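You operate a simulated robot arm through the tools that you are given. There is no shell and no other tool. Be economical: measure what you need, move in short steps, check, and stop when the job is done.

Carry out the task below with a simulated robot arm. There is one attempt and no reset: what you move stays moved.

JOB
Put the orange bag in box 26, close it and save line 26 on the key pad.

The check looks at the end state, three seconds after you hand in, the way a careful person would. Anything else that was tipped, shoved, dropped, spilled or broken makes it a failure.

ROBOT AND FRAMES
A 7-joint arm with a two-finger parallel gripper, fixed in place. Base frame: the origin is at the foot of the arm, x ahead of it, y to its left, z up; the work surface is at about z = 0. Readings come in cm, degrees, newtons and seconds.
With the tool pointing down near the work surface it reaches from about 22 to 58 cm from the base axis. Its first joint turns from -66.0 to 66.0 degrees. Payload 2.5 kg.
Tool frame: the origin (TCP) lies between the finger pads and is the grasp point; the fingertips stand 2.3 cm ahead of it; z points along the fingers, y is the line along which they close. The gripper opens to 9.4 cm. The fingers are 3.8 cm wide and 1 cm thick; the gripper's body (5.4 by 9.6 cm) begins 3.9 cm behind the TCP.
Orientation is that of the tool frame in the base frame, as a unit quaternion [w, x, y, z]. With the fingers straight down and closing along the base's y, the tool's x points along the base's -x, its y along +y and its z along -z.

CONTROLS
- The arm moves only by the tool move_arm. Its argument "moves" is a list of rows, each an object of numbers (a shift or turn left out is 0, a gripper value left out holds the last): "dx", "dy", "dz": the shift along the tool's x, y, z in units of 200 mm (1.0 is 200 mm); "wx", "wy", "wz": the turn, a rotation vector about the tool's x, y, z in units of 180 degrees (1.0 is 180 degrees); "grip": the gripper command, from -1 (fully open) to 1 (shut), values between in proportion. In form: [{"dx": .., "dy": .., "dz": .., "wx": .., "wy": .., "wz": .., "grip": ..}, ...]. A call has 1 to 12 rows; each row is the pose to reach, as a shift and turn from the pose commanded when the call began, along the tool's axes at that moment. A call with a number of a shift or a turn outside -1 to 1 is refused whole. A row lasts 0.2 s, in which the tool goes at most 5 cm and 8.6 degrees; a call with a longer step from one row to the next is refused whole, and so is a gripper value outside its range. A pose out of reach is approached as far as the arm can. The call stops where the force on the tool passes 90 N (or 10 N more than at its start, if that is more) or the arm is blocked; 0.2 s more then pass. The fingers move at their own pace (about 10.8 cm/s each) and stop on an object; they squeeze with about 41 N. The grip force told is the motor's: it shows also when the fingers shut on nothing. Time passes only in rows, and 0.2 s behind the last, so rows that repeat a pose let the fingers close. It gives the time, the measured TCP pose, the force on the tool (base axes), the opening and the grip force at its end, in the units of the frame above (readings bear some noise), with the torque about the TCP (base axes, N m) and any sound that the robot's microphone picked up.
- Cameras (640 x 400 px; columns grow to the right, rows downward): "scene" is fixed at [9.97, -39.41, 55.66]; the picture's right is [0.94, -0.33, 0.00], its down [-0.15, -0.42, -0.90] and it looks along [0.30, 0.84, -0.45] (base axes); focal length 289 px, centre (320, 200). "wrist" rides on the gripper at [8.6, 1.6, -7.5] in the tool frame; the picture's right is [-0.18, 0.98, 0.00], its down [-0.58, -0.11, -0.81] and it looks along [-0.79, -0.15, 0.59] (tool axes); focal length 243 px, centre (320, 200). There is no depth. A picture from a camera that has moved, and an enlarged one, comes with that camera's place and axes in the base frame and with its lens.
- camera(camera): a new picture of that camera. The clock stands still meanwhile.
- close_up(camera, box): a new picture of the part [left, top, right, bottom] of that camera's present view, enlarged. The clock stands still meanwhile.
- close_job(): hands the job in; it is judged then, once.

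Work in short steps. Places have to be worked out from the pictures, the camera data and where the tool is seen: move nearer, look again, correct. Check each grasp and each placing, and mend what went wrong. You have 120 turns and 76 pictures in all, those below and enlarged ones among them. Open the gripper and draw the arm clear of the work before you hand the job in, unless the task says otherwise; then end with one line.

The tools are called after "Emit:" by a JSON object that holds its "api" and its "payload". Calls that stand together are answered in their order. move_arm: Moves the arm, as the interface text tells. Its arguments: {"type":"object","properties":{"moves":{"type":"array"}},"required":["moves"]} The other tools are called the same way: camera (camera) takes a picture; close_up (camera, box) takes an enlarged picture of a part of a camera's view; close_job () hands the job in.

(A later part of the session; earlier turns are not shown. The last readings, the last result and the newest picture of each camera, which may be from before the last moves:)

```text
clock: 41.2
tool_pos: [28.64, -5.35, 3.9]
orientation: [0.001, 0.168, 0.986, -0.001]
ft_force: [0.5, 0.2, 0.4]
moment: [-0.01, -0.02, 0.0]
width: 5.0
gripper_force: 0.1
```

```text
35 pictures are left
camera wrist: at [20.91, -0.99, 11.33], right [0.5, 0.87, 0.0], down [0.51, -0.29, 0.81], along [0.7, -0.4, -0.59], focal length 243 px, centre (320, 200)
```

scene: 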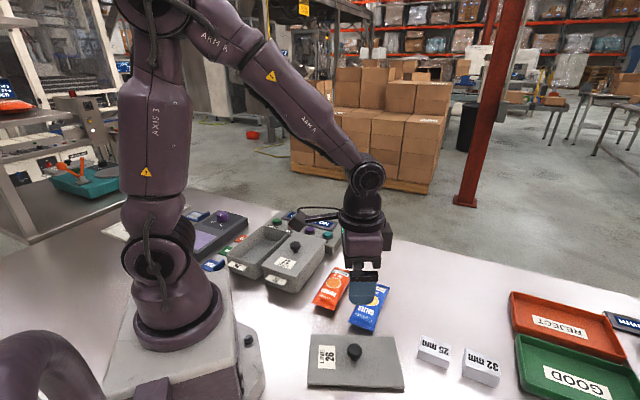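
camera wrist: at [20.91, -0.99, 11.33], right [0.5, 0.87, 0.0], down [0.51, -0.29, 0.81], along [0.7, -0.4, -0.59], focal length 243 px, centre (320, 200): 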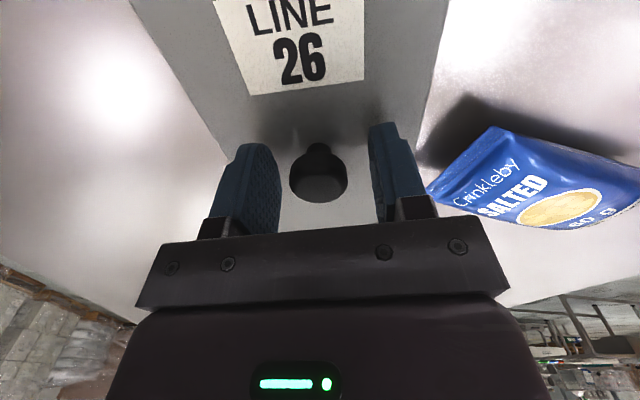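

The relation to the knob matches the first grasp. I close and lift.

Emit:
{"api": "move_arm", "payload": {"moves": [{"grip": 1}, {"grip": 1}, {"grip": 1}, {"dz": -0.03, "grip": 1}, {"dz": -0.1, "grip": 1}, {"dz": -0.25, "grip": 1}, {"dz": -0.45, "grip": 1}, {"dz": -0.65, "grip": 1}, {"dz": -0.85, "grip": 1}, {"dz": -1.0, "grip": 1}, {"dz": -1.0, "grip": 1}]}}

Emit:
{"api": "camera", "payload": {"camera": "wrist"}}

```text
clock: 43.6
tool_pos: [28.5, -5.29, 23.82]
orientation: [0.001, 0.167, 0.986, -0.002]
ft_force: [0.2, 0.0, 0.6]
moment: [-0.02, 0.03, -0.03]
width: 2.85
gripper_force: 40.9
```

```text
34 pictures are left
camera wrist: at [20.81, -1.0, 31.26], right [0.5, 0.87, 0.0], down [0.51, -0.29, 0.81], along [0.7, -0.4, -0.59], focal length 243 px, centre (320, 200)
```

wrist: 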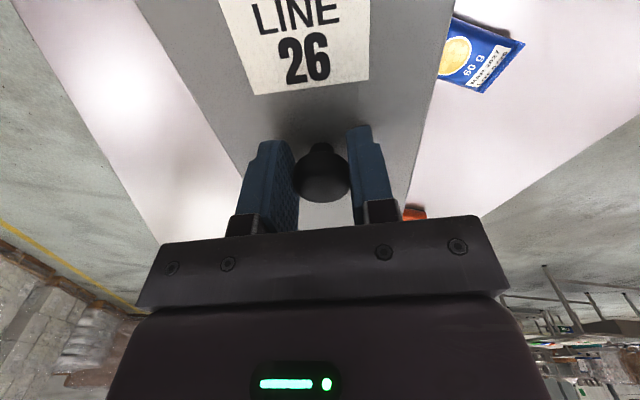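

The lid is held as before. I carry it back with the rotation reversed.

Emit:
{"api": "move_arm", "payload": {"moves": [{"dx": 0.07, "dy": 0.1, "wz": -0.046, "grip": 1}, {"dx": 0.14, "dy": 0.2, "wz": -0.092, "grip": 1}, {"dx": 0.22, "dy": 0.3, "wz": -0.138, "grip": 1}, {"dx": 0.3, "dy": 0.41, "wz": -0.184, "grip": 1}, {"dx": 0.38, "dy": 0.52, "wz": -0.23, "grip": 1}, {"dx": 0.46, "dy": 0.63, "wz": -0.276, "grip": 1}, {"dx": 0.54, "dy": 0.74, "wz": -0.322, "grip": 1}, {"dx": 0.61, "dy": 0.835, "wz": -0.367, "grip": 1}, {"dx": 0.61, "dy": 0.835, "wz": -0.367, "grip": 1}]}}

```text
clock: 45.6
tool_pos: [22.64, 14.55, 23.87]
orientation: [0.0, -0.398, 0.917, -0.002]
ft_force: [-0.3, -0.2, -0.8]
moment: [-0.02, 0.01, 0.0]
width: 2.87
gripper_force: 40.6
```

Now over to box 26 at (16.2, 34.1) and down to z≈13.

Emit:
{"api": "move_arm", "payload": {"moves": [{"dx": -0.08, "dy": 0.15, "grip": 1}, {"dx": -0.16, "dy": 0.3, "grip": 1}, {"dx": -0.25, "dy": 0.45, "grip": 1}, {"dx": -0.33, "dy": 0.6, "grip": 1}, {"dx": -0.41, "dy": 0.75, "grip": 1}, {"dx": -0.4935, "dy": 0.9035, "grip": 1}, {"dx": -0.4935, "dy": 0.9035, "dz": 0.2, "grip": 1}, {"dx": -0.4935, "dy": 0.9035, "dz": 0.4, "grip": 1}, {"dx": -0.4935, "dy": 0.9035, "dz": 0.54, "grip": 1}, {"dx": -0.4935, "dy": 0.9035, "dz": 0.54, "grip": 1}]}}

Emit:
{"api": "close_up", "payload": {"camera": "scene", "box": [215, 190, 315, 280]}}

Emit:
{"api": "camera", "payload": {"camera": "wrist"}}

```text
clock: 47.8
tool_pos: [16.02, 33.95, 12.86]
orientation: [0.0, -0.397, 0.918, -0.002]
ft_force: [0.3, 0.1, -0.2]
moment: [0.05, 0.02, 0.01]
width: 2.88
gripper_force: 41.5
```

```text
4.44 times, centred on (265, 235) of scene
camera zoom: at [9.97, -39.41, 55.66], right [0.94, -0.33, 0.0], down [-0.15, -0.42, -0.9], along [0.3, 0.84, -0.45], focal length 1285 px, centre (564, 44)
```

zoom: 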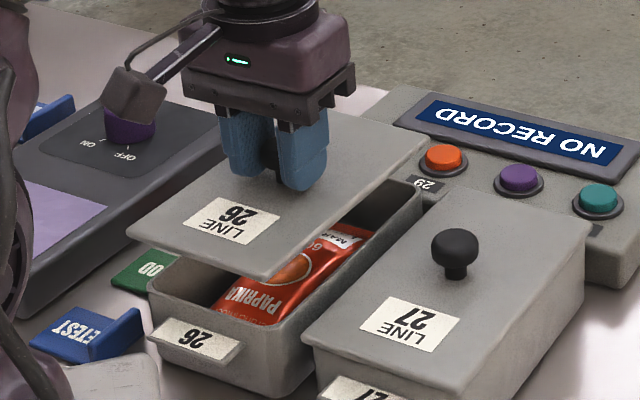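

```text
32 pictures are left
camera wrist: at [8.87, 28.7, 20.34], right [-0.59, 0.81, 0.0], down [0.48, 0.35, 0.81], along [0.65, 0.47, -0.59], focal length 243 px, centre (320, 200)
```

wrist: 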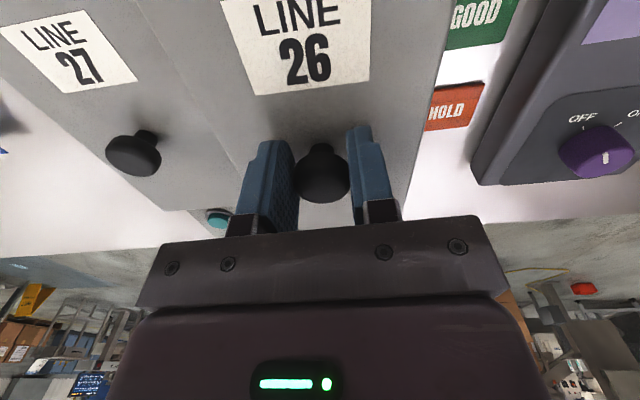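

The lid is aligned over the box. I lower to just above the seat and check the alignment.

Emit:
{"api": "move_arm", "payload": {"moves": [{"dx": -0.012, "dz": 0.06, "grip": 1}, {"dx": -0.012, "dz": 0.11, "grip": 1}, {"dx": -0.012, "dz": 0.14, "grip": 1}, {"dx": -0.012, "dz": 0.14, "grip": 1}]}}

Emit:
{"api": "close_up", "payload": {"camera": "scene", "box": [215, 190, 315, 280]}}

Emit:
{"api": "camera", "payload": {"camera": "wrist"}}

```text
clock: 48.8
tool_pos: [16.23, 34.24, 10.03]
orientation: [-0.001, -0.397, 0.918, -0.003]
ft_force: [0.7, 0.5, -0.5]
moment: [0.01, -0.03, 0.02]
width: 2.88
gripper_force: 41.1
```

```text
4.44 times, centred on (265, 235) of scene
camera zoom: at [9.97, -39.41, 55.66], right [0.94, -0.33, 0.0], down [-0.15, -0.42, -0.9], along [0.3, 0.84, -0.45], focal length 1285 px, centre (564, 44)
```

zoom: 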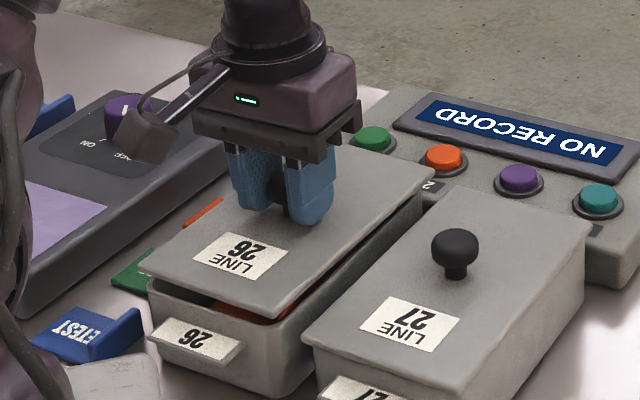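

```text
30 pictures are left
camera wrist: at [9.13, 28.94, 17.47], right [-0.59, 0.81, 0.0], down [0.48, 0.35, 0.81], along [0.65, 0.47, -0.59], focal length 243 px, centre (320, 200)
```

wrist: 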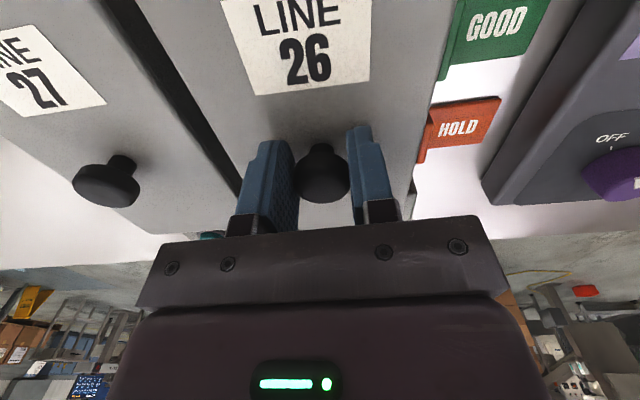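

The lid sits right over its place. I lower in small steps to the seated height (about 9.1).

Emit:
{"api": "move_arm", "payload": {"moves": [{"dz": 0.012, "grip": 1}, {"dz": 0.024, "grip": 1}, {"dz": 0.036, "grip": 1}, {"dz": 0.042, "grip": 1}, {"dz": 0.042, "grip": 1}]}}

Emit:
{"api": "close_up", "payload": {"camera": "scene", "box": [215, 190, 315, 280]}}

```text
clock: 50.0
tool_pos: [16.26, 34.21, 9.47]
orientation: [0.002, -0.397, 0.918, 0.0]
ft_force: [-8.7, -7.2, 49.3]
moment: [-0.1, -0.19, 0.07]
width: 2.85
gripper_force: 40.0
```

```text
4.44 times, centred on (265, 235) of scene
camera zoom: at [9.96, -39.42, 55.64], right [0.94, -0.33, 0.0], down [-0.15, -0.42, -0.9], along [0.3, 0.85, -0.45], focal length 1285 px, centre (564, 44)
```

zoom: 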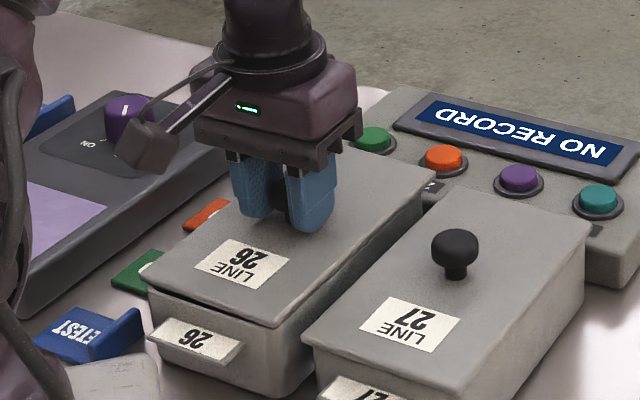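

It meets 49 N of resistance at 9.47, with a reaction toward the near side, so the lip sits slightly too far along. I lift a little, shift 2 mm toward the near end and try again.

Emit:
{"api": "move_arm", "payload": {"moves": [{"dz": -0.02, "grip": 1}, {"dz": -0.02, "dx": 0.01, "grip": 1}, {"dz": -0.01, "dx": 0.01, "grip": 1}, {"dz": 0.0, "dx": 0.01, "grip": 1}, {"dz": 0.005, "dx": 0.01, "grip": 1}, {"dz": 0.005, "dx": 0.01, "grip": 1}]}}

Emit:
{"api": "close_up", "payload": {"camera": "scene", "box": [215, 200, 295, 280]}}

```text
clock: 51.4
tool_pos: [16.33, 34.07, 9.45]
orientation: [0.003, -0.396, 0.918, -0.001]
ft_force: [0.1, -12.4, 48.1]
moment: [-0.24, -0.27, 0.02]
width: 2.89
gripper_force: 40.9
```

```text
5.00 times, centred on (255, 240) of scene
camera zoom: at [9.96, -39.42, 55.65], right [0.94, -0.33, 0.0], down [-0.15, -0.42, -0.9], along [0.3, 0.85, -0.45], focal length 1445 px, centre (645, 0)
```

zoom: 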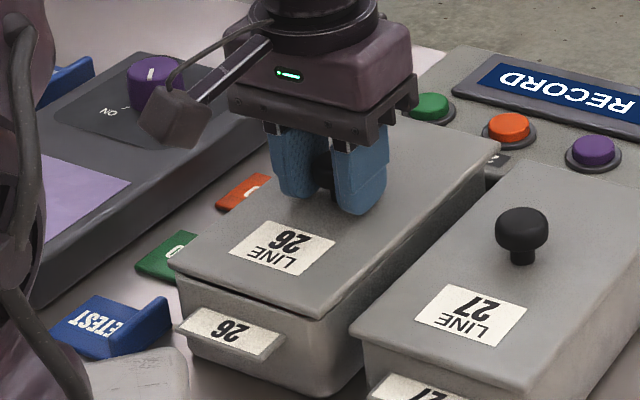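

The alignment matches the original grasp within about 1 mm, so this may be a snap-fit that needs pressing. I ease off, release and inspect how the lid rests.

Emit:
{"api": "move_arm", "payload": {"moves": [{"dz": -0.01, "grip": 1}, {"dz": -0.01, "grip": 0.2}, {"dz": -0.01, "grip": 0.0}, {"dz": -0.01, "grip": 0.0}, {"dz": -0.1, "grip": 0.0}, {"dz": -0.25, "grip": 0.0}, {"dz": -0.45, "grip": 0.0}, {"dz": -0.45, "grip": 0.0}]}}

Emit:
{"api": "close_up", "payload": {"camera": "scene", "box": [215, 200, 295, 280]}}

Emit:
{"api": "camera", "payload": {"camera": "wrist"}}

```text
clock: 53.2
tool_pos: [16.27, 34.15, 18.28]
orientation: [0.0, -0.397, 0.918, -0.002]
ft_force: [1.1, -0.4, 0.3]
moment: [-0.01, 0.01, -0.02]
width: 4.73
gripper_force: 0.0
```

```text
5.00 times, centred on (255, 240) of scene
camera zoom: at [9.97, -39.41, 55.66], right [0.94, -0.33, 0.0], down [-0.15, -0.42, -0.9], along [0.3, 0.84, -0.45], focal length 1445 px, centre (645, 0)
```

zoom: 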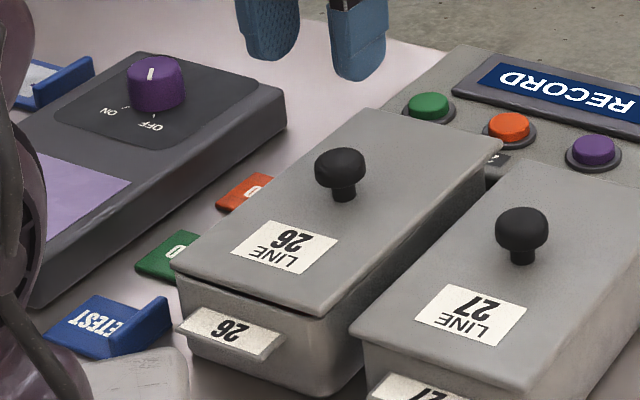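

```text
26 pictures are left
camera wrist: at [9.04, 28.93, 25.8], right [-0.59, 0.81, 0.0], down [0.48, 0.35, 0.81], along [0.65, 0.47, -0.59], focal length 243 px, centre (320, 200)
```

wrist: 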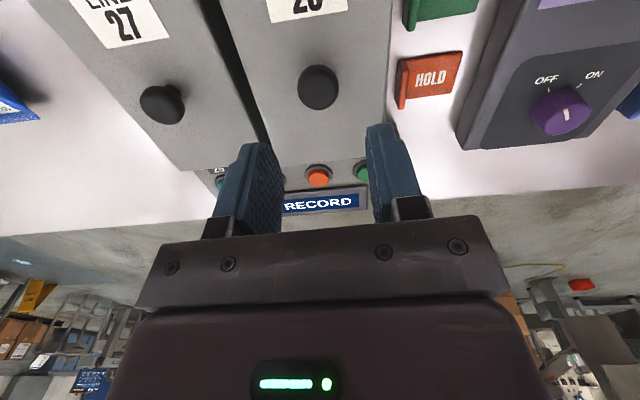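

I take the same enlargement as at the start, to compare the lid pose with the original one.

Emit:
{"api": "close_up", "payload": {"camera": "scene", "box": [220, 225, 300, 275]}}

```text
8.00 times, centred on (260, 250) of scene
camera zoom: at [9.97, -39.41, 55.66], right [0.94, -0.33, 0.0], down [-0.15, -0.42, -0.9], along [0.3, 0.84, -0.45], focal length 2312 px, centre (800, -200)
```

zoom: 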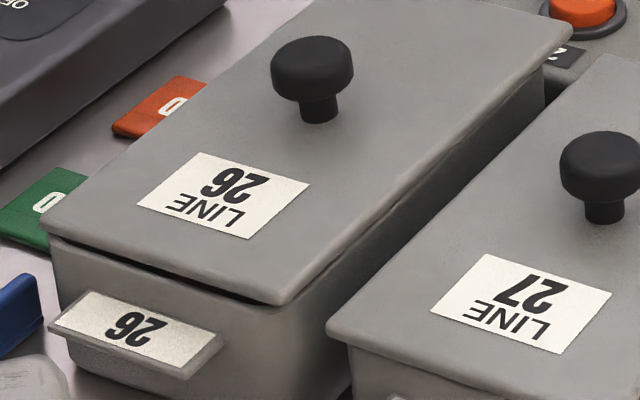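

Comparing with the start, the box itself has moved about 2 mm to its left, so the lid sits ~4 mm too far toward the key pad and ~2.5 mm to the right. I regrip, lift it 6 mm, shift accordingly and lower.

Emit:
{"api": "move_arm", "payload": {"moves": [{"dz": 0.15, "grip": 0.0}, {"dz": 0.3, "grip": 0.0}, {"dz": 0.4, "grip": 0.0}, {"dz": 0.435, "grip": 0.0}, {"dz": 0.435, "grip": 1}, {"dz": 0.435, "grip": 1}, {"dz": 0.435, "grip": 1}, {"dz": 0.41, "grip": 1}, {"dz": 0.405, "dx": 0.02, "dy": 0.0125, "grip": 1}, {"dz": 0.405, "dx": 0.02, "dy": 0.0125, "grip": 1}]}}

```text
clock: 55.4
tool_pos: [15.72, 33.81, 10.12]
orientation: [0.0, -0.398, 0.918, -0.002]
ft_force: [-0.7, -0.2, -0.6]
moment: [-0.05, -0.02, 0.04]
width: 2.87
gripper_force: 41.4
```

Now I lower gently and watch the force.

Emit:
{"api": "move_arm", "payload": {"moves": [{"dz": 0.01, "grip": 1}, {"dz": 0.02, "grip": 1}, {"dz": 0.027, "grip": 1}, {"dz": 0.033, "grip": 1}, {"dz": 0.033, "grip": 1}]}}

Emit:
{"api": "close_up", "payload": {"camera": "scene", "box": [220, 225, 300, 275]}}

```text
clock: 56.6
tool_pos: [15.85, 33.96, 9.38]
orientation: [0.001, -0.398, 0.918, -0.002]
ft_force: [0.8, 0.2, 11.9]
moment: [-0.91, 0.35, 0.0]
width: 2.88
gripper_force: 41.0
```

```text
8.00 times, centred on (260, 250) of scene
camera zoom: at [9.97, -39.41, 55.66], right [0.94, -0.33, 0.0], down [-0.15, -0.42, -0.9], along [0.3, 0.84, -0.45], focal length 2312 px, centre (800, -200)
```

zoom: 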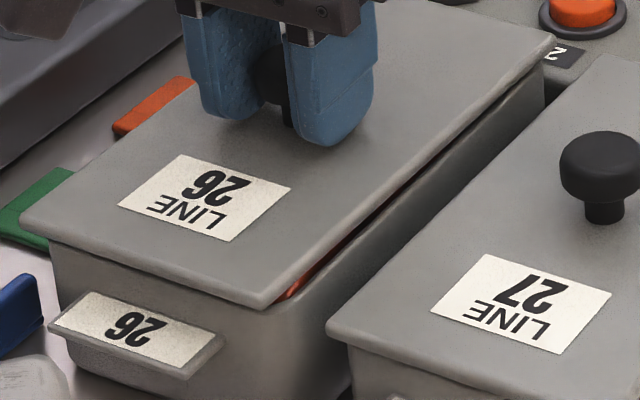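

I overshot slightly to the left: by the label it is ~2 mm off, plus ~1 mm toward the near end. I lift 3 mm, correct and lower again.

Emit:
{"api": "move_arm", "payload": {"moves": [{"dz": -0.02, "grip": 1}, {"dz": -0.02, "dx": -0.006, "dy": -0.011, "grip": 1}, {"dz": -0.015, "dx": -0.006, "dy": -0.011, "grip": 1}, {"dz": -0.005, "dx": -0.006, "dy": -0.011, "grip": 1}, {"dz": 0.003, "dx": -0.006, "dy": -0.011, "grip": 1}, {"dz": 0.003, "dx": -0.006, "dy": -0.011, "grip": 1}]}}

Emit:
{"api": "close_up", "payload": {"camera": "scene", "box": [220, 225, 300, 275]}}

```text
clock: 58.0
tool_pos: [15.99, 33.98, 9.39]
orientation: [0.001, -0.397, 0.918, -0.002]
ft_force: [-1.4, -1.5, 7.3]
moment: [-0.16, -0.41, -0.1]
width: 2.89
gripper_force: 41.1
```

```text
8.00 times, centred on (260, 250) of scene
camera zoom: at [9.97, -39.41, 55.66], right [0.94, -0.33, 0.0], down [-0.15, -0.42, -0.9], along [0.3, 0.84, -0.45], focal length 2312 px, centre (800, -200)
```

zoom: 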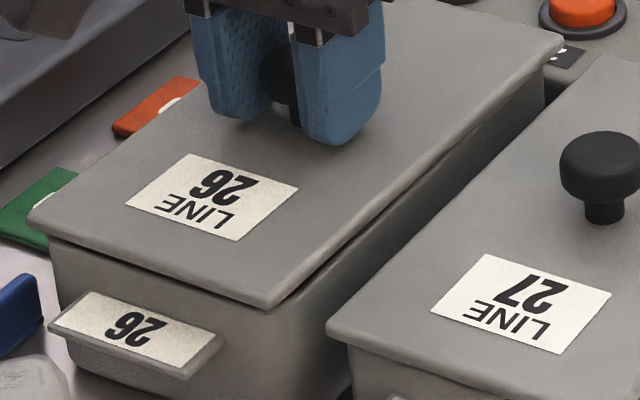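

The label is now at its target apart from height (~3 mm). I press down in fine steps.

Emit:
{"api": "move_arm", "payload": {"moves": [{"dz": 0.006, "grip": 1}, {"dz": 0.012, "grip": 1}, {"dz": 0.015, "grip": 1}, {"dz": 0.015, "grip": 1}]}}

Emit:
{"api": "close_up", "payload": {"camera": "scene", "box": [220, 225, 300, 275]}}

```text
clock: 59.0
tool_pos: [16.08, 34.0, 9.27]
orientation: [0.001, -0.398, 0.917, 0.0]
ft_force: [-7.3, 3.0, 39.3]
moment: [-0.37, -0.16, 0.09]
width: 2.88
gripper_force: 40.9
```

```text
8.00 times, centred on (260, 250) of scene
camera zoom: at [9.97, -39.42, 55.65], right [0.94, -0.33, 0.0], down [-0.15, -0.42, -0.9], along [0.3, 0.84, -0.45], focal length 2312 px, centre (800, -200)
```

zoom: 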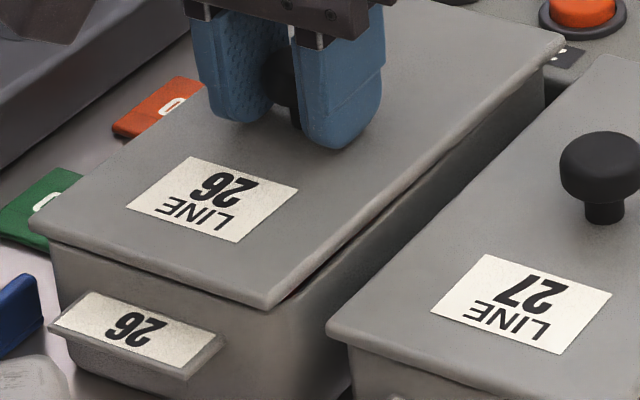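

The reaction points to the left, so the lip needs ~1 mm more that way. I unload slightly, nudge and press again.

Emit:
{"api": "move_arm", "payload": {"moves": [{"dz": -0.012, "grip": 1}, {"dz": -0.012, "dy": 0.005, "dx": 0.001, "grip": 1}, {"dz": -0.004, "dy": 0.005, "dx": 0.001, "grip": 1}, {"dz": 0.004, "dy": 0.005, "dx": 0.001, "grip": 1}, {"dz": 0.008, "dy": 0.005, "dx": 0.001, "grip": 1}, {"dz": 0.008, "dy": 0.005, "dx": 0.001, "grip": 1}]}}

Emit:
{"api": "close_up", "payload": {"camera": "scene", "box": [220, 225, 300, 275]}}

```text
clock: 60.4
tool_pos: [16.15, 33.8, 9.19]
orientation: [0.002, -0.396, 0.918, -0.001]
ft_force: [6.7, -17.5, 53.5]
moment: [-0.76, -0.56, -0.05]
width: 2.87
gripper_force: 41.2
```

```text
8.00 times, centred on (260, 250) of scene
camera zoom: at [9.96, -39.42, 55.65], right [0.94, -0.33, 0.0], down [-0.15, -0.42, -0.9], along [0.3, 0.85, -0.45], focal length 2312 px, centre (800, -200)
```

zoom: 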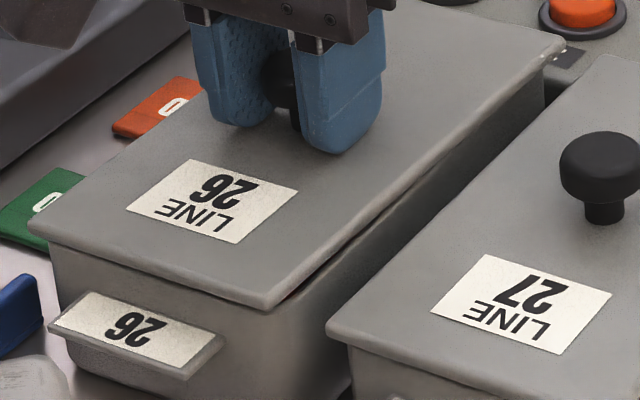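

The left edge looks down and the right edge slightly up. I release so the lid can settle by itself, then look again.

Emit:
{"api": "move_arm", "payload": {"moves": [{"dz": -0.015, "grip": 1}, {"dz": -0.015, "grip": 0.2}, {"dz": -0.015, "grip": 0.0}, {"dz": -0.015, "grip": 0.0}, {"dz": -0.1, "grip": 0.0}, {"dz": -0.25, "grip": 0.0}, {"dz": -0.3, "grip": 0.0}]}}

Emit:
{"api": "close_up", "payload": {"camera": "scene", "box": [220, 225, 300, 275]}}

```text
clock: 62.0
tool_pos: [15.96, 33.9, 15.01]
orientation: [0.001, -0.397, 0.918, -0.002]
ft_force: [0.2, 0.2, 0.2]
moment: [0.01, -0.03, -0.01]
width: 4.7
gripper_force: 0.0
```

```text
8.00 times, centred on (260, 250) of scene
camera zoom: at [9.97, -39.41, 55.66], right [0.94, -0.33, 0.0], down [-0.15, -0.42, -0.9], along [0.3, 0.84, -0.45], focal length 2312 px, centre (800, -200)
```

zoom: 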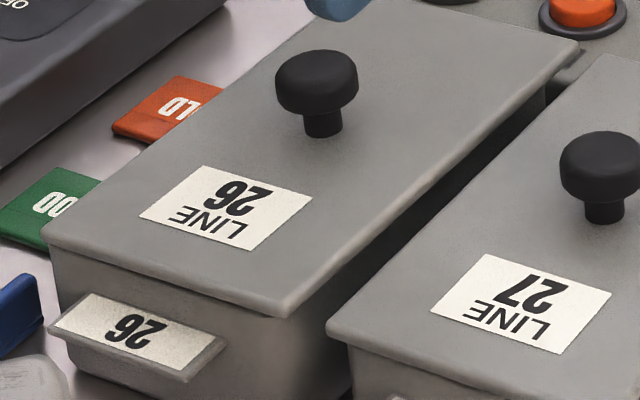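

The lid now lies low but seems displaced to the right and maybe turned. I check with the wrist camera.

Emit:
{"api": "move_arm", "payload": {"moves": [{"dz": -0.1, "grip": 0.0}, {"dz": -0.25, "dx": 0.15, "grip": 0.0}, {"dz": -0.4, "dx": 0.3, "grip": 0.0}, {"dz": -0.4, "dx": 0.3, "grip": 0.0}]}}

Emit:
{"api": "close_up", "payload": {"camera": "wrist", "box": [180, 0, 480, 190]}}

```text
clock: 63.0
tool_pos: [11.76, 29.42, 22.85]
orientation: [0.0, -0.397, 0.918, -0.002]
ft_force: [-0.4, 0.0, -0.2]
moment: [-0.03, -0.02, 0.01]
width: 4.72
gripper_force: 0.0
```

```text
2.11 times, centred on (330, 95) of wrist
camera zoom: at [4.54, 24.29, 30.32], right [-0.59, 0.81, 0.0], down [0.48, 0.35, 0.81], along [0.65, 0.47, -0.59], focal length 511 px, centre (299, 421)
```

zoom: 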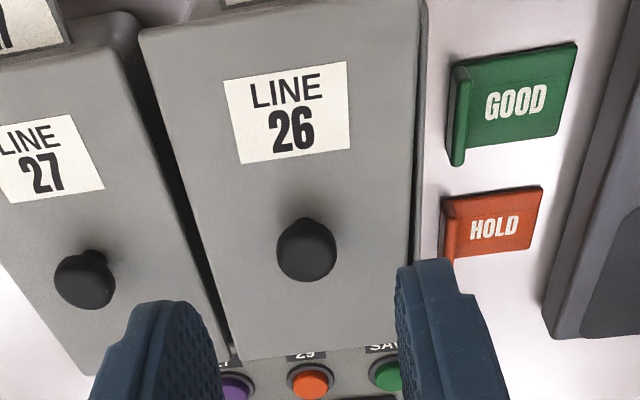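

I enlarge both side edges of lid 26 to see how it sits on the box.

Emit:
{"api": "close_up", "payload": {"camera": "wrist", "box": [340, 0, 420, 130]}}

Emit:
{"api": "close_up", "payload": {"camera": "scene", "box": [246, 225, 296, 270]}}

```text
3.08 times, centred on (380, 65) of wrist
camera zoom: at [4.54, 24.29, 30.32], right [-0.59, 0.81, 0.0], down [0.48, 0.35, 0.81], along [0.65, 0.47, -0.59], focal length 746 px, centre (135, 615)
```

zoom: 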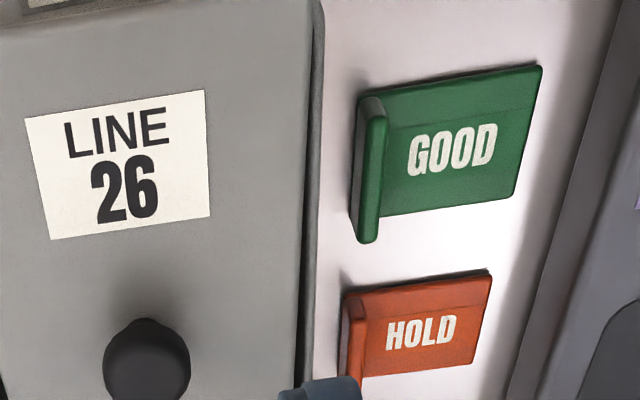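

```text
8.89 times, centred on (271, 248) of scene
camera zoom: at [9.97, -39.41, 55.66], right [0.94, -0.33, 0.0], down [-0.15, -0.42, -0.9], along [0.3, 0.84, -0.45], focal length 2569 px, centre (756, -222)
```

zoom: 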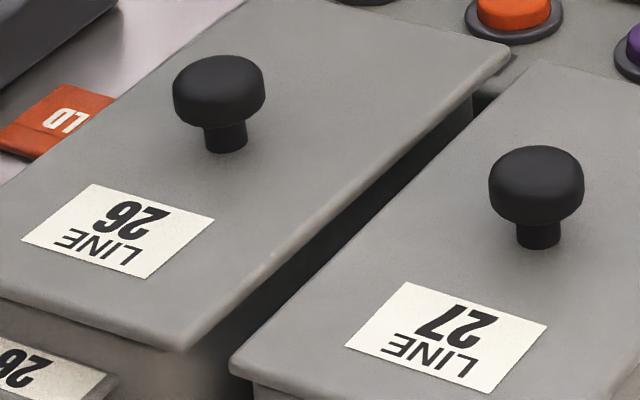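

The lid lies flat but shifted ~6 mm to the right of the box; it was dragged at release. I regrip it there, lift slightly, move 6 mm left and seat it again.

Emit:
{"api": "move_arm", "payload": {"moves": [{"dx": -0.15, "dy": -0.015, "dz": 0.1, "grip": -0.1}, {"dx": -0.311, "dy": -0.03, "dz": 0.25, "grip": -0.1}, {"dx": -0.311, "dy": -0.03, "dz": 0.45, "grip": -0.1}, {"dx": -0.311, "dy": -0.03, "dz": 0.6, "grip": -0.1}, {"dx": -0.311, "dy": -0.03, "dz": 0.672, "grip": -0.1}, {"dx": -0.311, "dy": -0.03, "dz": 0.672, "grip": -0.1}]}}

Emit:
{"api": "camera", "payload": {"camera": "wrist"}}

```text
clock: 64.4
tool_pos: [16.51, 33.61, 9.2]
orientation: [0.001, -0.397, 0.918, -0.001]
ft_force: [0.0, -0.3, 0.6]
moment: [-0.03, -0.03, 0.0]
width: 5.16
gripper_force: 0.0
```

```text
16 pictures are left
camera wrist: at [9.38, 28.37, 16.7], right [-0.59, 0.81, 0.0], down [0.48, 0.35, 0.81], along [0.65, 0.47, -0.59], focal length 243 px, centre (320, 200)
```

wrist: 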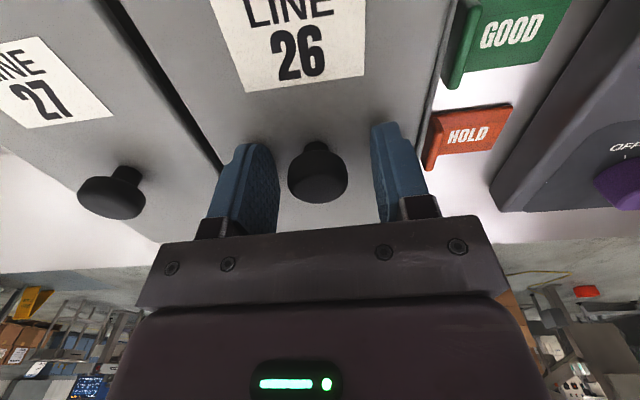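

The knob is nearly centred. I grip, lift 5 mm and shift 5 mm left, then lower to the first light contact.

Emit:
{"api": "move_arm", "payload": {"moves": [{"grip": 1}, {"grip": 1}, {"grip": 1}, {"dz": -0.025, "grip": 1}, {"dz": -0.025, "dy": 0.024, "dx": 0.002, "grip": 1}, {"dz": -0.025, "dy": 0.024, "dx": 0.002, "grip": 1}, {"dz": -0.012, "dy": 0.024, "dx": 0.002, "grip": 1}, {"dz": -0.006, "dy": 0.024, "dx": 0.002, "grip": 1}, {"dz": -0.006, "dy": 0.024, "dx": 0.002, "grip": 1}]}}

Emit:
{"api": "close_up", "payload": {"camera": "scene", "box": [220, 225, 300, 275]}}

```text
clock: 66.4
tool_pos: [16.2, 34.02, 9.57]
orientation: [0.0, -0.397, 0.918, -0.001]
ft_force: [0.7, 0.4, -1.5]
moment: [0.0, -0.01, -0.02]
width: 2.9
gripper_force: 40.8
```

```text
8.00 times, centred on (260, 250) of scene
camera zoom: at [9.97, -39.41, 55.66], right [0.94, -0.33, 0.0], down [-0.15, -0.42, -0.9], along [0.3, 0.84, -0.45], focal length 2312 px, centre (800, -200)
```

zoom: 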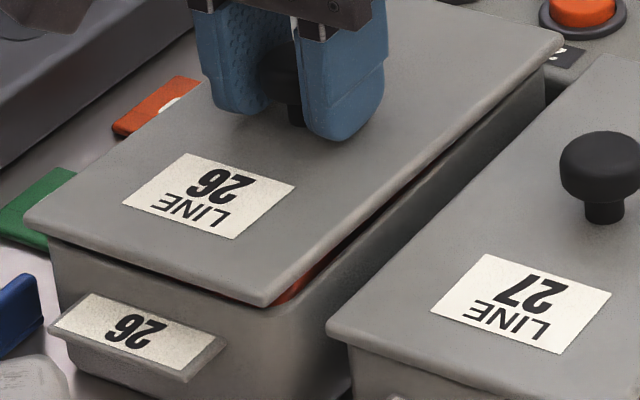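

By the label the lid now needs about 1 mm toward the key pad. I correct that and lower gently.

Emit:
{"api": "move_arm", "payload": {"moves": [{"dx": -0.006, "dy": -0.002, "grip": 1}, {"dx": -0.006, "dy": -0.002, "dz": 0.006, "grip": 1}, {"dx": -0.006, "dy": -0.002, "dz": 0.012, "grip": 1}, {"dx": -0.006, "dy": -0.002, "dz": 0.016, "grip": 1}, {"dx": -0.006, "dy": -0.002, "dz": 0.016, "grip": 1}]}}

```text
clock: 67.6
tool_pos: [16.34, 34.04, 9.3]
orientation: [0.001, -0.397, 0.918, -0.001]
ft_force: [-1.6, -1.7, 8.8]
moment: [-0.15, -0.54, -0.04]
width: 2.87
gripper_force: 40.9
```

Light contact at 9.3, and the moment places it on the right-hand edge, so the lip is on the right wall. I ease up, shift 1.2 mm left and lower again.

Emit:
{"api": "move_arm", "payload": {"moves": [{"dz": -0.012, "grip": 1}, {"dz": -0.012, "dy": 0.006, "grip": 1}, {"dz": -0.006, "dy": 0.006, "grip": 1}, {"dz": 0.0, "dy": 0.006, "grip": 1}, {"dz": 0.002, "dy": 0.006, "grip": 1}, {"dz": 0.002, "dy": 0.006, "grip": 1}]}}

```text
clock: 69.0
tool_pos: [16.18, 34.01, 9.22]
orientation: [0.001, -0.397, 0.918, -0.001]
ft_force: [-0.2, -4.3, 15.3]
moment: [-0.19, -0.86, 0.11]
width: 2.88
gripper_force: 40.6
```

The contact is still on the right side but the height is at 9.22. I press a bit more to see whether it seats flat.

Emit:
{"api": "move_arm", "payload": {"moves": [{"dz": 0.005, "grip": 1}, {"dz": 0.01, "grip": 1}, {"dz": 0.01, "grip": 1}]}}

Emit:
{"api": "close_up", "payload": {"camera": "scene", "box": [220, 225, 300, 275]}}

```text
clock: 69.8
tool_pos: [16.32, 34.18, 9.21]
orientation: [0.002, -0.397, 0.918, 0.0]
ft_force: [-5.7, -8.6, 43.0]
moment: [-0.57, -0.03, 0.06]
width: 2.89
gripper_force: 40.3
```

```text
8.00 times, centred on (260, 250) of scene
camera zoom: at [9.96, -39.42, 55.65], right [0.94, -0.33, 0.0], down [-0.15, -0.42, -0.9], along [0.3, 0.85, -0.45], focal length 2312 px, centre (800, -200)
```

zoom: 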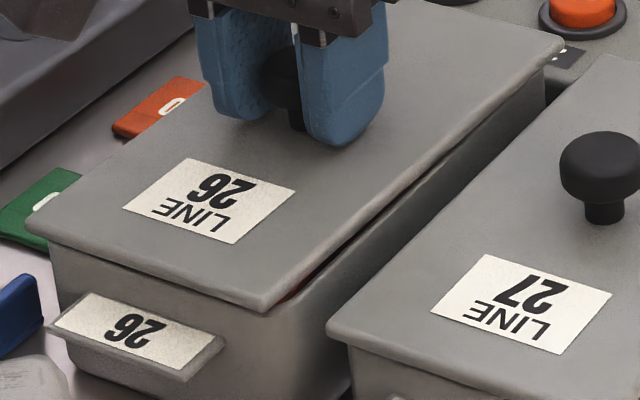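

The lid is within ~1 mm of its place but perhaps slightly tilted in the grip. I unload only 1 mm, open slowly so it can level itself, rise and look.

Emit:
{"api": "move_arm", "payload": {"moves": [{"dz": -0.006, "grip": 1}, {"dz": -0.006, "grip": 0.3}, {"dz": -0.006, "grip": 0.1}, {"dz": -0.006, "grip": 0.0}, {"dz": -0.1, "grip": 0.0}, {"dz": -0.25, "grip": 0.0}, {"dz": -0.25, "grip": 0.0}]}}

Emit:
{"api": "close_up", "payload": {"camera": "scene", "box": [220, 225, 300, 275]}}

```text
clock: 71.4
tool_pos: [16.12, 34.11, 14.06]
orientation: [0.0, -0.398, 0.918, -0.002]
ft_force: [0.1, 0.4, -0.2]
moment: [-0.01, 0.03, -0.02]
width: 4.72
gripper_force: 0.2
```

```text
8.00 times, centred on (260, 250) of scene
camera zoom: at [9.97, -39.41, 55.66], right [0.94, -0.33, 0.0], down [-0.15, -0.42, -0.9], along [0.3, 0.84, -0.45], focal length 2312 px, centre (800, -200)
```

zoom: 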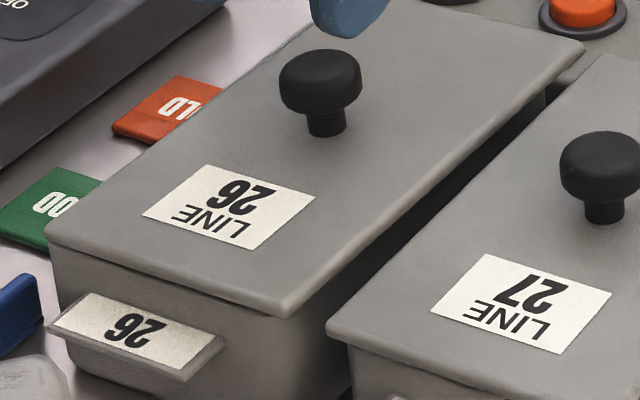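

On release it again dropped flush but ~5 mm too far right; comparing with lid 27, the true seat lies between this and the held position. I regrip at the knob, lift 4 mm and move only 4 mm left before lowering.

Emit:
{"api": "move_arm", "payload": {"moves": [{"dy": -0.0325, "dz": 0.05, "grip": 0.0}, {"dy": -0.0325, "dz": 0.15, "grip": 0.0}, {"dy": -0.0325, "dz": 0.22, "grip": 0.0}, {"dy": -0.0325, "dz": 0.243, "grip": 0.0}, {"dy": -0.0325, "dz": 0.243, "grip": 1}, {"dy": -0.0325, "dz": 0.243, "grip": 1}, {"dy": -0.0325, "dz": 0.22, "grip": 1}, {"dy": -0.0125, "dz": 0.22, "grip": 1}, {"dy": -0.0125, "dz": 0.23, "grip": 1}, {"dy": -0.0125, "dz": 0.236, "grip": 1}, {"dy": -0.0125, "dz": 0.24, "grip": 1}, {"dy": -0.0125, "dz": 0.24, "grip": 1}]}}

```text
clock: 74.0
tool_pos: [16.4, 33.96, 9.31]
orientation: [0.0, -0.397, 0.918, -0.002]
ft_force: [0.4, 0.7, -0.1]
moment: [-0.14, 0.05, 0.04]
width: 2.9
gripper_force: 40.8
```

Almost no force at 9.31. I lower further in fine steps.

Emit:
{"api": "move_arm", "payload": {"moves": [{"dz": 0.005, "grip": 1}, {"dz": 0.01, "grip": 1}, {"dz": 0.01, "grip": 1}]}}

Emit:
{"api": "close_up", "payload": {"camera": "scene", "box": [220, 225, 300, 275]}}

```text
clock: 74.8
tool_pos: [16.35, 34.15, 9.27]
orientation: [0.002, -0.398, 0.918, -0.001]
ft_force: [-3.3, 0.7, 21.7]
moment: [-0.77, -0.43, 0.01]
width: 2.88
gripper_force: 40.6
```

```text
8.00 times, centred on (260, 250) of scene
camera zoom: at [9.97, -39.41, 55.65], right [0.94, -0.33, 0.0], down [-0.15, -0.42, -0.9], along [0.3, 0.84, -0.45], focal length 2312 px, centre (800, -200)
```

zoom: 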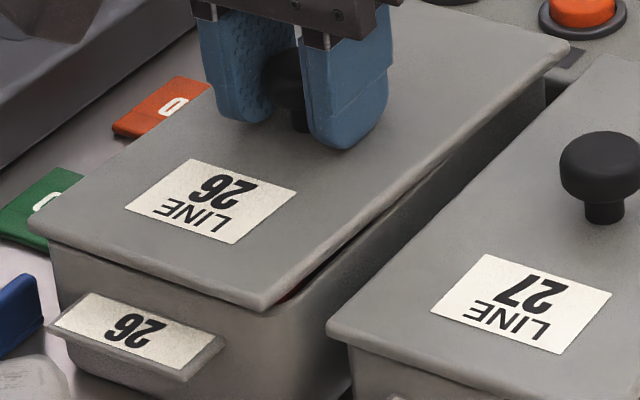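

Lateral forces are small here. I press down further toward about 70 N and listen for the snap.

Emit:
{"api": "move_arm", "payload": {"moves": [{"dz": 0.006, "grip": 1}, {"dz": 0.012, "grip": 1}, {"dz": 0.018, "grip": 1}, {"dz": 0.022, "grip": 1}]}}

```text
clock: 75.8
tool_pos: [16.3, 34.09, 9.16]
orientation: [0.003, -0.398, 0.917, 0.0]
ft_force: [-2.7, -3.5, 12.2]
moment: [-0.43, -0.55, 0.0]
width: 2.9
gripper_force: 41.0
stopped in row 4: the force on the tool passed its limit at 92 N (the readings are from after the stop); the commanded pose is now the measured one
```

92 N was reached without a snap, so pushing in the grip does not help. I release again and then press on the knob top with closed fingers, which leaves the lid free to centre itself.

Emit:
{"api": "move_arm", "payload": {"moves": [{"dz": -0.003, "grip": 0.3}, {"dz": -0.003, "grip": 0.1}, {"dz": -0.003, "grip": 0.0}, {"dz": -0.1, "grip": 0.0}, {"dz": -0.25, "grip": 0.0}, {"dz": -0.3, "dx": 0.0, "dy": -0.02, "grip": 1}, {"dz": -0.3, "dy": -0.02, "grip": 1}, {"dz": -0.3, "dy": -0.02, "grip": 1}]}}

Emit:
{"api": "camera", "payload": {"camera": "wrist"}}

```text
clock: 77.6
tool_pos: [16.73, 33.78, 14.99]
orientation: [0.002, -0.397, 0.918, -0.001]
ft_force: [-0.1, -0.2, -0.3]
moment: [0.03, 0.01, 0.01]
width: 0.0
gripper_force: 40.9
```

```text
11 pictures are left
camera wrist: at [9.44, 28.52, 22.38], right [-0.59, 0.81, 0.0], down [0.47, 0.35, 0.81], along [0.65, 0.48, -0.59], focal length 243 px, centre (320, 200)
```

wrist: 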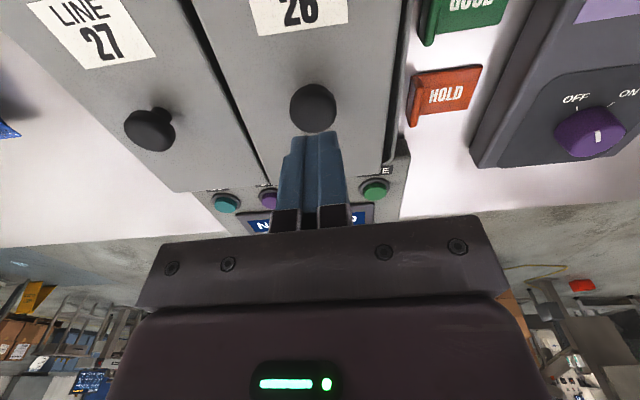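

The closed fingers are almost above the knob. I centre over it and press down carefully on its top.

Emit:
{"api": "move_arm", "payload": {"moves": [{"dx": -0.005, "dy": -0.02, "dz": 0.08, "grip": 1}, {"dx": -0.005, "dy": -0.02, "dz": 0.14, "grip": 1}, {"dx": -0.005, "dy": -0.02, "dz": 0.155, "grip": 1}, {"dx": -0.005, "dy": -0.02, "dz": 0.165, "grip": 1}, {"dx": -0.005, "dy": -0.02, "dz": 0.175, "grip": 1}, {"dx": -0.005, "dy": -0.02, "dz": 0.185, "grip": 1}, {"dx": -0.005, "dy": -0.02, "dz": 0.195, "grip": 1}, {"dx": -0.005, "dy": -0.02, "dz": 0.205, "grip": 1}]}}

```text
clock: 79.1
tool_pos: [17.0, 33.74, 11.78]
orientation: [0.005, -0.398, 0.917, 0.0]
ft_force: [-3.6, -4.7, 19.7]
moment: [-0.36, 0.19, 0.03]
width: 0.01
gripper_force: 41.2
stopped in row 7: the force on the tool passed its limit at 95 N (the readings are from after the stop); the commanded pose is now the measured one
```

Pressed to 95 N with no snap; the knob 26 top is at TCP 11.78. For comparison I touch the top of knob 27 lightly, as an identical closed box.

Emit:
{"api": "move_arm", "payload": {"moves": [{"dz": -0.15, "grip": 1}, {"dz": -0.15, "dx": 0.01, "dy": -0.2, "grip": 1}, {"dz": -0.15, "dx": 0.02, "dy": -0.4, "grip": 1}, {"dz": -0.15, "dx": 0.03, "dy": -0.57, "grip": 1}, {"dz": -0.08, "dx": 0.03, "dy": -0.57, "grip": 1}, {"dz": -0.02, "dx": 0.03, "dy": -0.57, "grip": 1}, {"dz": -0.015, "dx": 0.03, "dy": -0.57, "grip": 1}, {"dz": -0.01, "dx": 0.03, "dy": -0.57, "grip": 1}, {"dz": -0.01, "dx": 0.03, "dy": -0.57, "grip": 1}]}}

```text
clock: 81.1
tool_pos: [24.95, 25.55, 11.97]
orientation: [0.002, -0.398, 0.917, 0.0]
ft_force: [-0.1, 0.0, 0.0]
moment: [0.0, -0.02, -0.01]
width: 0.0
gripper_force: 41.3
```

Emit:
{"api": "move_arm", "payload": {"moves": [{"dz": 0.005, "grip": 1}, {"dz": 0.01, "grip": 1}, {"dz": 0.012, "grip": 1}]}}

```text
clock: 81.9
tool_pos: [24.89, 25.49, 11.62]
orientation: [0.003, -0.398, 0.918, -0.001]
ft_force: [-0.8, 0.2, 0.7]
moment: [-0.02, -0.03, -0.01]
width: 0.01
gripper_force: 41.3
```

Knob 27's top is not reached at 11.62, already lower than knob 26's contact. I continue in fine steps.

Emit:
{"api": "move_arm", "payload": {"moves": [{"dz": 0.004, "grip": 1}, {"dz": 0.008, "grip": 1}, {"dz": 0.01, "grip": 1}]}}

```text
clock: 82.7
tool_pos: [25.08, 25.52, 11.44]
orientation: [0.003, -0.397, 0.918, -0.001]
ft_force: [-6.2, -7.1, 17.7]
moment: [-0.19, 0.18, 0.02]
width: 0.0
gripper_force: 41.3
```

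Knob 27 touches at 11.44 against 11.78 for 26, so lid 26 still sits about 3 mm high on its lip. The lid edges in the wrist picture also show it turned ~2–3° clockwise. I go back, regrip, lift it 1.5 cm and measure its yaw.

Emit:
{"api": "move_arm", "payload": {"moves": [{"dz": -0.18, "grip": 1}, {"dz": -0.18, "dx": -0.009, "dy": 0.19, "grip": 0.0}, {"dz": -0.18, "dx": -0.018, "dy": 0.38, "grip": 0.0}, {"dz": -0.18, "dx": -0.027, "dy": 0.566, "grip": 0.0}, {"dz": -0.05, "dx": -0.027, "dy": 0.566, "grip": 0.0}, {"dz": 0.05, "dx": -0.027, "dy": 0.566, "grip": 0.0}, {"dz": 0.1, "dx": -0.027, "dy": 0.566, "grip": 0.0}, {"dz": 0.1, "dx": -0.027, "dy": 0.566, "grip": 1}, {"dz": 0.1, "dx": -0.027, "dy": 0.566, "grip": 1}, {"dz": 0.1, "dx": -0.027, "dy": 0.566, "grip": 1}, {"dz": 0.05, "dx": -0.027, "dy": 0.566, "grip": 1}, {"dz": 0.03, "dx": -0.027, "dy": 0.566, "grip": 1}]}}

Emit:
{"api": "close_up", "payload": {"camera": "wrist", "box": [140, 0, 460, 200]}}

```text
clock: 85.3
tool_pos: [17.19, 33.67, 10.83]
orientation: [0.003, -0.398, 0.917, -0.001]
ft_force: [-0.5, -0.1, -0.1]
moment: [0.01, -0.02, 0.01]
width: 2.91
gripper_force: 40.8
```

```text
2.00 times, centred on (300, 100) of wrist
camera zoom: at [9.88, 28.37, 18.25], right [-0.59, 0.81, 0.0], down [0.47, 0.35, 0.81], along [0.65, 0.48, -0.59], focal length 485 px, centre (360, 400)
```

zoom: 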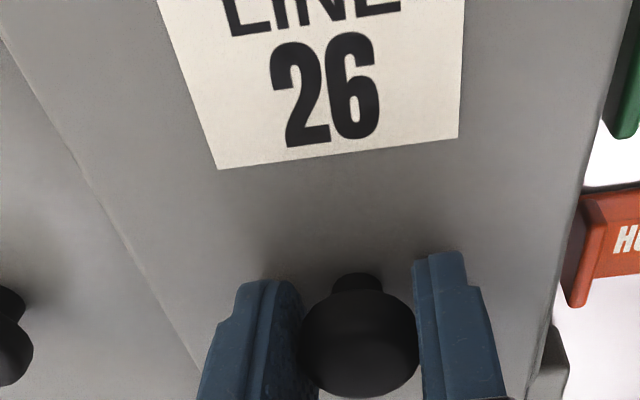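

The yaw is nearly unchanged from the first grasp (within ~0.5°), but the lid was gripped tilted while resting on its lip. I set it down on the free flat spot where the orange bag lay, regrip it level, and return with the box shift accounted for.

Emit:
{"api": "move_arm", "payload": {"moves": [{"dz": -0.2, "grip": 1}, {"dz": -0.36, "grip": 1}, {"dz": -0.36, "dx": 0.03, "dy": -0.2, "grip": 1}, {"dz": -0.36, "dx": 0.06, "dy": -0.4, "grip": 1}, {"dz": -0.36, "dx": 0.08, "dy": -0.6, "grip": 1}, {"dz": -0.36, "dx": 0.11, "dy": -0.8, "grip": 1}, {"dz": -0.36, "dx": 0.135, "dy": -0.98, "grip": 1}, {"dz": -0.36, "dx": 0.135, "dy": -0.98, "grip": 1}]}}

```text
clock: 87.1
tool_pos: [29.71, 18.08, 18.32]
orientation: [0.004, -0.397, 0.918, -0.001]
ft_force: [-0.5, 0.2, -0.1]
moment: [-0.01, -0.03, 0.0]
width: 2.86
gripper_force: 40.9
```

The tool also has a tilt of about 0.5° from the stops, which I remove. I move over the free spot and down to z≈5.

Emit:
{"api": "move_arm", "payload": {"moves": [{"dx": 0.008, "dy": -0.13, "wx": -0.0016, "wy": 0.002, "grip": 1}, {"dx": 0.015, "dy": -0.255, "wx": -0.0016, "wy": 0.002, "grip": 1}, {"dx": 0.015, "dy": -0.255, "dz": 0.2, "wx": -0.0016, "wy": 0.002, "grip": 1}, {"dx": 0.015, "dy": -0.255, "dz": 0.4, "wx": -0.0016, "wy": 0.002, "grip": 1}, {"dx": 0.015, "dy": -0.255, "dz": 0.55, "wx": -0.0016, "wy": 0.002, "grip": 1}, {"dx": 0.015, "dy": -0.255, "dz": 0.55, "wx": -0.0016, "wy": 0.002, "grip": 1}]}}

Emit:
{"api": "close_up", "payload": {"camera": "scene", "box": [240, 200, 420, 340]}}

```text
clock: 88.5
tool_pos: [33.04, 14.56, 7.3]
orientation: [-0.001, -0.397, 0.918, 0.001]
ft_force: [0.5, -0.3, 0.0]
moment: [-0.01, 0.02, 0.0]
width: 2.89
gripper_force: 40.9
```

```text
2.86 times, centred on (330, 270) of scene
camera zoom: at [9.97, -39.41, 55.66], right [0.94, -0.33, 0.0], down [-0.15, -0.42, -0.9], along [0.3, 0.84, -0.45], focal length 826 px, centre (291, 0)
```

zoom: 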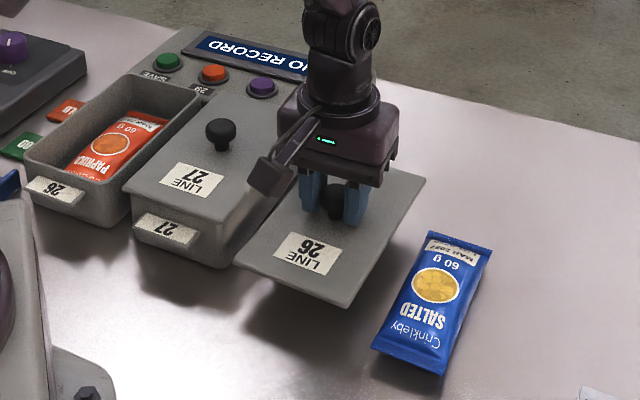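

There is about 1.3 cm clearance on either side. I lower the lid onto the table.

Emit:
{"api": "move_arm", "payload": {"moves": [{"dz": 0.08, "grip": 1}, {"dz": 0.14, "grip": 1}, {"dz": 0.155, "grip": 1}, {"dz": 0.165, "grip": 1}, {"dz": 0.172, "grip": 1}, {"dz": 0.178, "grip": 1}, {"dz": 0.178, "grip": 1}]}}

```text
clock: 90.1
tool_pos: [33.32, 14.62, 3.69]
orientation: [0.002, -0.398, 0.918, 0.001]
ft_force: [-7.7, -3.9, 49.9]
moment: [-0.03, 0.36, 0.11]
width: 2.87
gripper_force: 41.1
```

It is on the table, so I unload, open to let it lie flat, regrip at the same height and check the grip with the wrist camera.

Emit:
{"api": "move_arm", "payload": {"moves": [{"dz": -0.006, "grip": 1}, {"dz": -0.006, "grip": 0.0}, {"dz": -0.006, "grip": 0.0}, {"dz": -0.002, "grip": 0.0}, {"dz": -0.002, "grip": 0.0}, {"dz": -0.002, "grip": 1}, {"dz": -0.002, "grip": 1}, {"dz": -0.002, "grip": 1}]}}

Emit:
{"api": "close_up", "payload": {"camera": "wrist", "box": [140, 0, 460, 200]}}

```text
clock: 91.9
tool_pos: [33.18, 14.47, 3.56]
orientation: [0.0, -0.397, 0.918, 0.001]
ft_force: [0.1, 0.7, 0.4]
moment: [-0.01, 0.02, -0.01]
width: 2.85
gripper_force: 41.6
```

```text
2.00 times, centred on (300, 100) of wrist
camera zoom: at [25.95, 9.24, 10.99], right [-0.59, 0.81, 0.0], down [0.48, 0.35, 0.81], along [0.65, 0.48, -0.59], focal length 485 px, centre (360, 400)
```

zoom: 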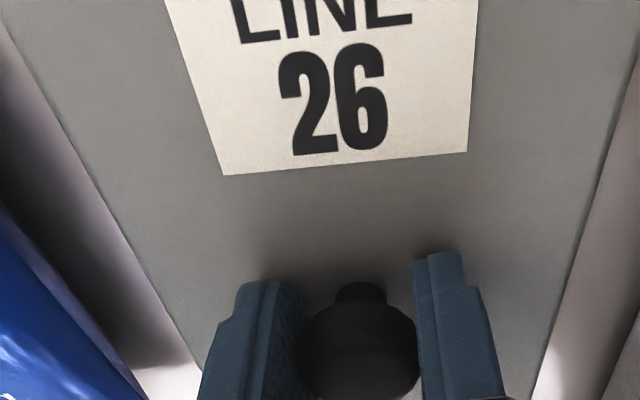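

It lies level in the grip now. Against the original grasp the lid is ~3 mm nearer the robot and ~1.7° clockwise in the hand, so I will correct both. I lift it and start back.

Emit:
{"api": "move_arm", "payload": {"moves": [{"dz": -0.05, "grip": 1}, {"dz": -0.2, "grip": 1}, {"dz": -0.4, "grip": 1}, {"dz": -0.6, "grip": 1}, {"dz": -0.75, "grip": 1}, {"dz": -0.75, "dx": -0.02, "dy": 0.2, "grip": 1}, {"dz": -0.75, "dx": -0.045, "dy": 0.4, "grip": 1}, {"dz": -0.75, "dx": -0.068, "dy": 0.6, "grip": 1}, {"dz": -0.75, "dx": -0.068, "dy": 0.6, "grip": 1}]}}

```text
clock: 93.9
tool_pos: [25.17, 23.72, 18.7]
orientation: [-0.001, -0.398, 0.918, 0.001]
ft_force: [-0.5, 0.0, -1.3]
moment: [0.01, -0.04, 0.03]
width: 2.85
gripper_force: 40.8
```

On to the corrected target (16.24, 34.41), stopping about 9 mm above the seat height.

Emit:
{"api": "move_arm", "payload": {"moves": [{"dx": -0.02, "dy": 0.17, "wz": -0.0095, "grip": 1}, {"dx": -0.04, "dy": 0.35, "wz": -0.0095, "grip": 1}, {"dx": -0.06, "dy": 0.52, "wz": -0.0095, "grip": 1}, {"dx": -0.084, "dy": 0.69, "wz": -0.0095, "grip": 1}, {"dx": -0.084, "dy": 0.69, "dz": 0.2, "wz": -0.0095, "grip": 1}, {"dx": -0.084, "dy": 0.69, "dz": 0.35, "wz": -0.0095, "grip": 1}, {"dx": -0.084, "dy": 0.69, "dz": 0.44, "wz": -0.0095, "grip": 1}, {"dx": -0.084, "dy": 0.69, "dz": 0.44, "wz": -0.0095, "grip": 1}, {"dx": -0.084, "dy": 0.69, "dz": 0.44, "wz": -0.0095, "grip": 1}]}}

Emit:
{"api": "close_up", "payload": {"camera": "scene", "box": [220, 225, 300, 275]}}

```text
clock: 95.9
tool_pos: [16.21, 34.54, 9.82]
orientation: [0.001, -0.412, 0.911, 0.001]
ft_force: [0.4, 0.4, -0.7]
moment: [0.03, 0.01, -0.05]
width: 2.84
gripper_force: 40.9
```

```text
8.00 times, centred on (260, 250) of scene
camera zoom: at [9.97, -39.41, 55.66], right [0.94, -0.33, 0.0], down [-0.15, -0.42, -0.9], along [0.3, 0.84, -0.45], focal length 2312 px, centre (800, -200)
```

zoom: 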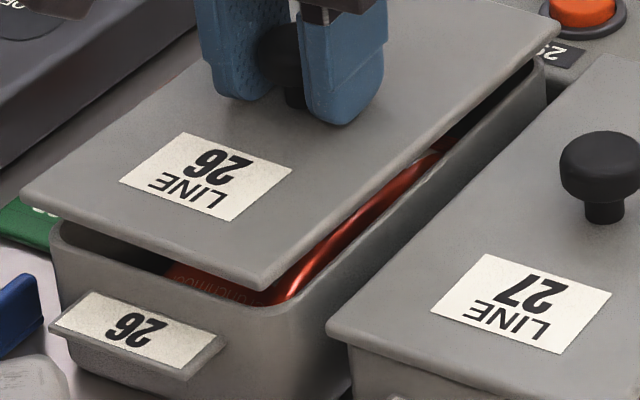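

From the label positions, the lid should go ~3 mm toward the near end and ~2 mm right. I apply that and lower in fine steps; the seated TCP height should be about 9.0.

Emit:
{"api": "move_arm", "payload": {"moves": [{"dx": 0.0158, "dy": -0.0085, "grip": 1}, {"dx": 0.0158, "dy": -0.0085, "dz": 0.01, "grip": 1}, {"dx": 0.0158, "dy": -0.0085, "dz": 0.02, "grip": 1}, {"dx": 0.0158, "dy": -0.0085, "dz": 0.027, "grip": 1}, {"dx": 0.0158, "dy": -0.0085, "dz": 0.032, "grip": 1}, {"dx": 0.0158, "dy": -0.0085, "dz": 0.032, "grip": 1}]}}

```text
clock: 97.3
tool_pos: [16.18, 34.19, 9.35]
orientation: [0.0, -0.412, 0.911, 0.001]
ft_force: [-5.8, -8.4, 29.4]
moment: [-0.51, 0.02, 0.08]
width: 2.86
gripper_force: 41.6
```

It stops at lip height (9.35). I ease to light contact to locate the first touching point from the moments.

Emit:
{"api": "move_arm", "payload": {"moves": [{"dz": -0.004, "grip": 1}, {"dz": -0.008, "grip": 1}, {"dz": -0.008, "grip": 1}]}}

```text
clock: 98.1
tool_pos: [16.31, 34.2, 9.15]
orientation: [0.0, -0.412, 0.911, 0.001]
ft_force: [-0.7, 1.9, 3.0]
moment: [0.13, -0.29, 0.15]
width: 2.88
gripper_force: 40.7
```

The reading is lighter and lower, so the lid may be dropping in. I lower slightly again to check.

Emit:
{"api": "move_arm", "payload": {"moves": [{"dz": 0.003, "grip": 1}, {"dz": 0.006, "grip": 1}, {"dz": 0.006, "grip": 1}]}}

```text
clock: 98.9
tool_pos: [16.28, 34.26, 9.32]
orientation: [-0.001, -0.41, 0.912, 0.001]
ft_force: [-2.0, -4.9, 23.5]
moment: [-0.3, -0.12, 0.08]
width: 2.88
gripper_force: 40.7
```

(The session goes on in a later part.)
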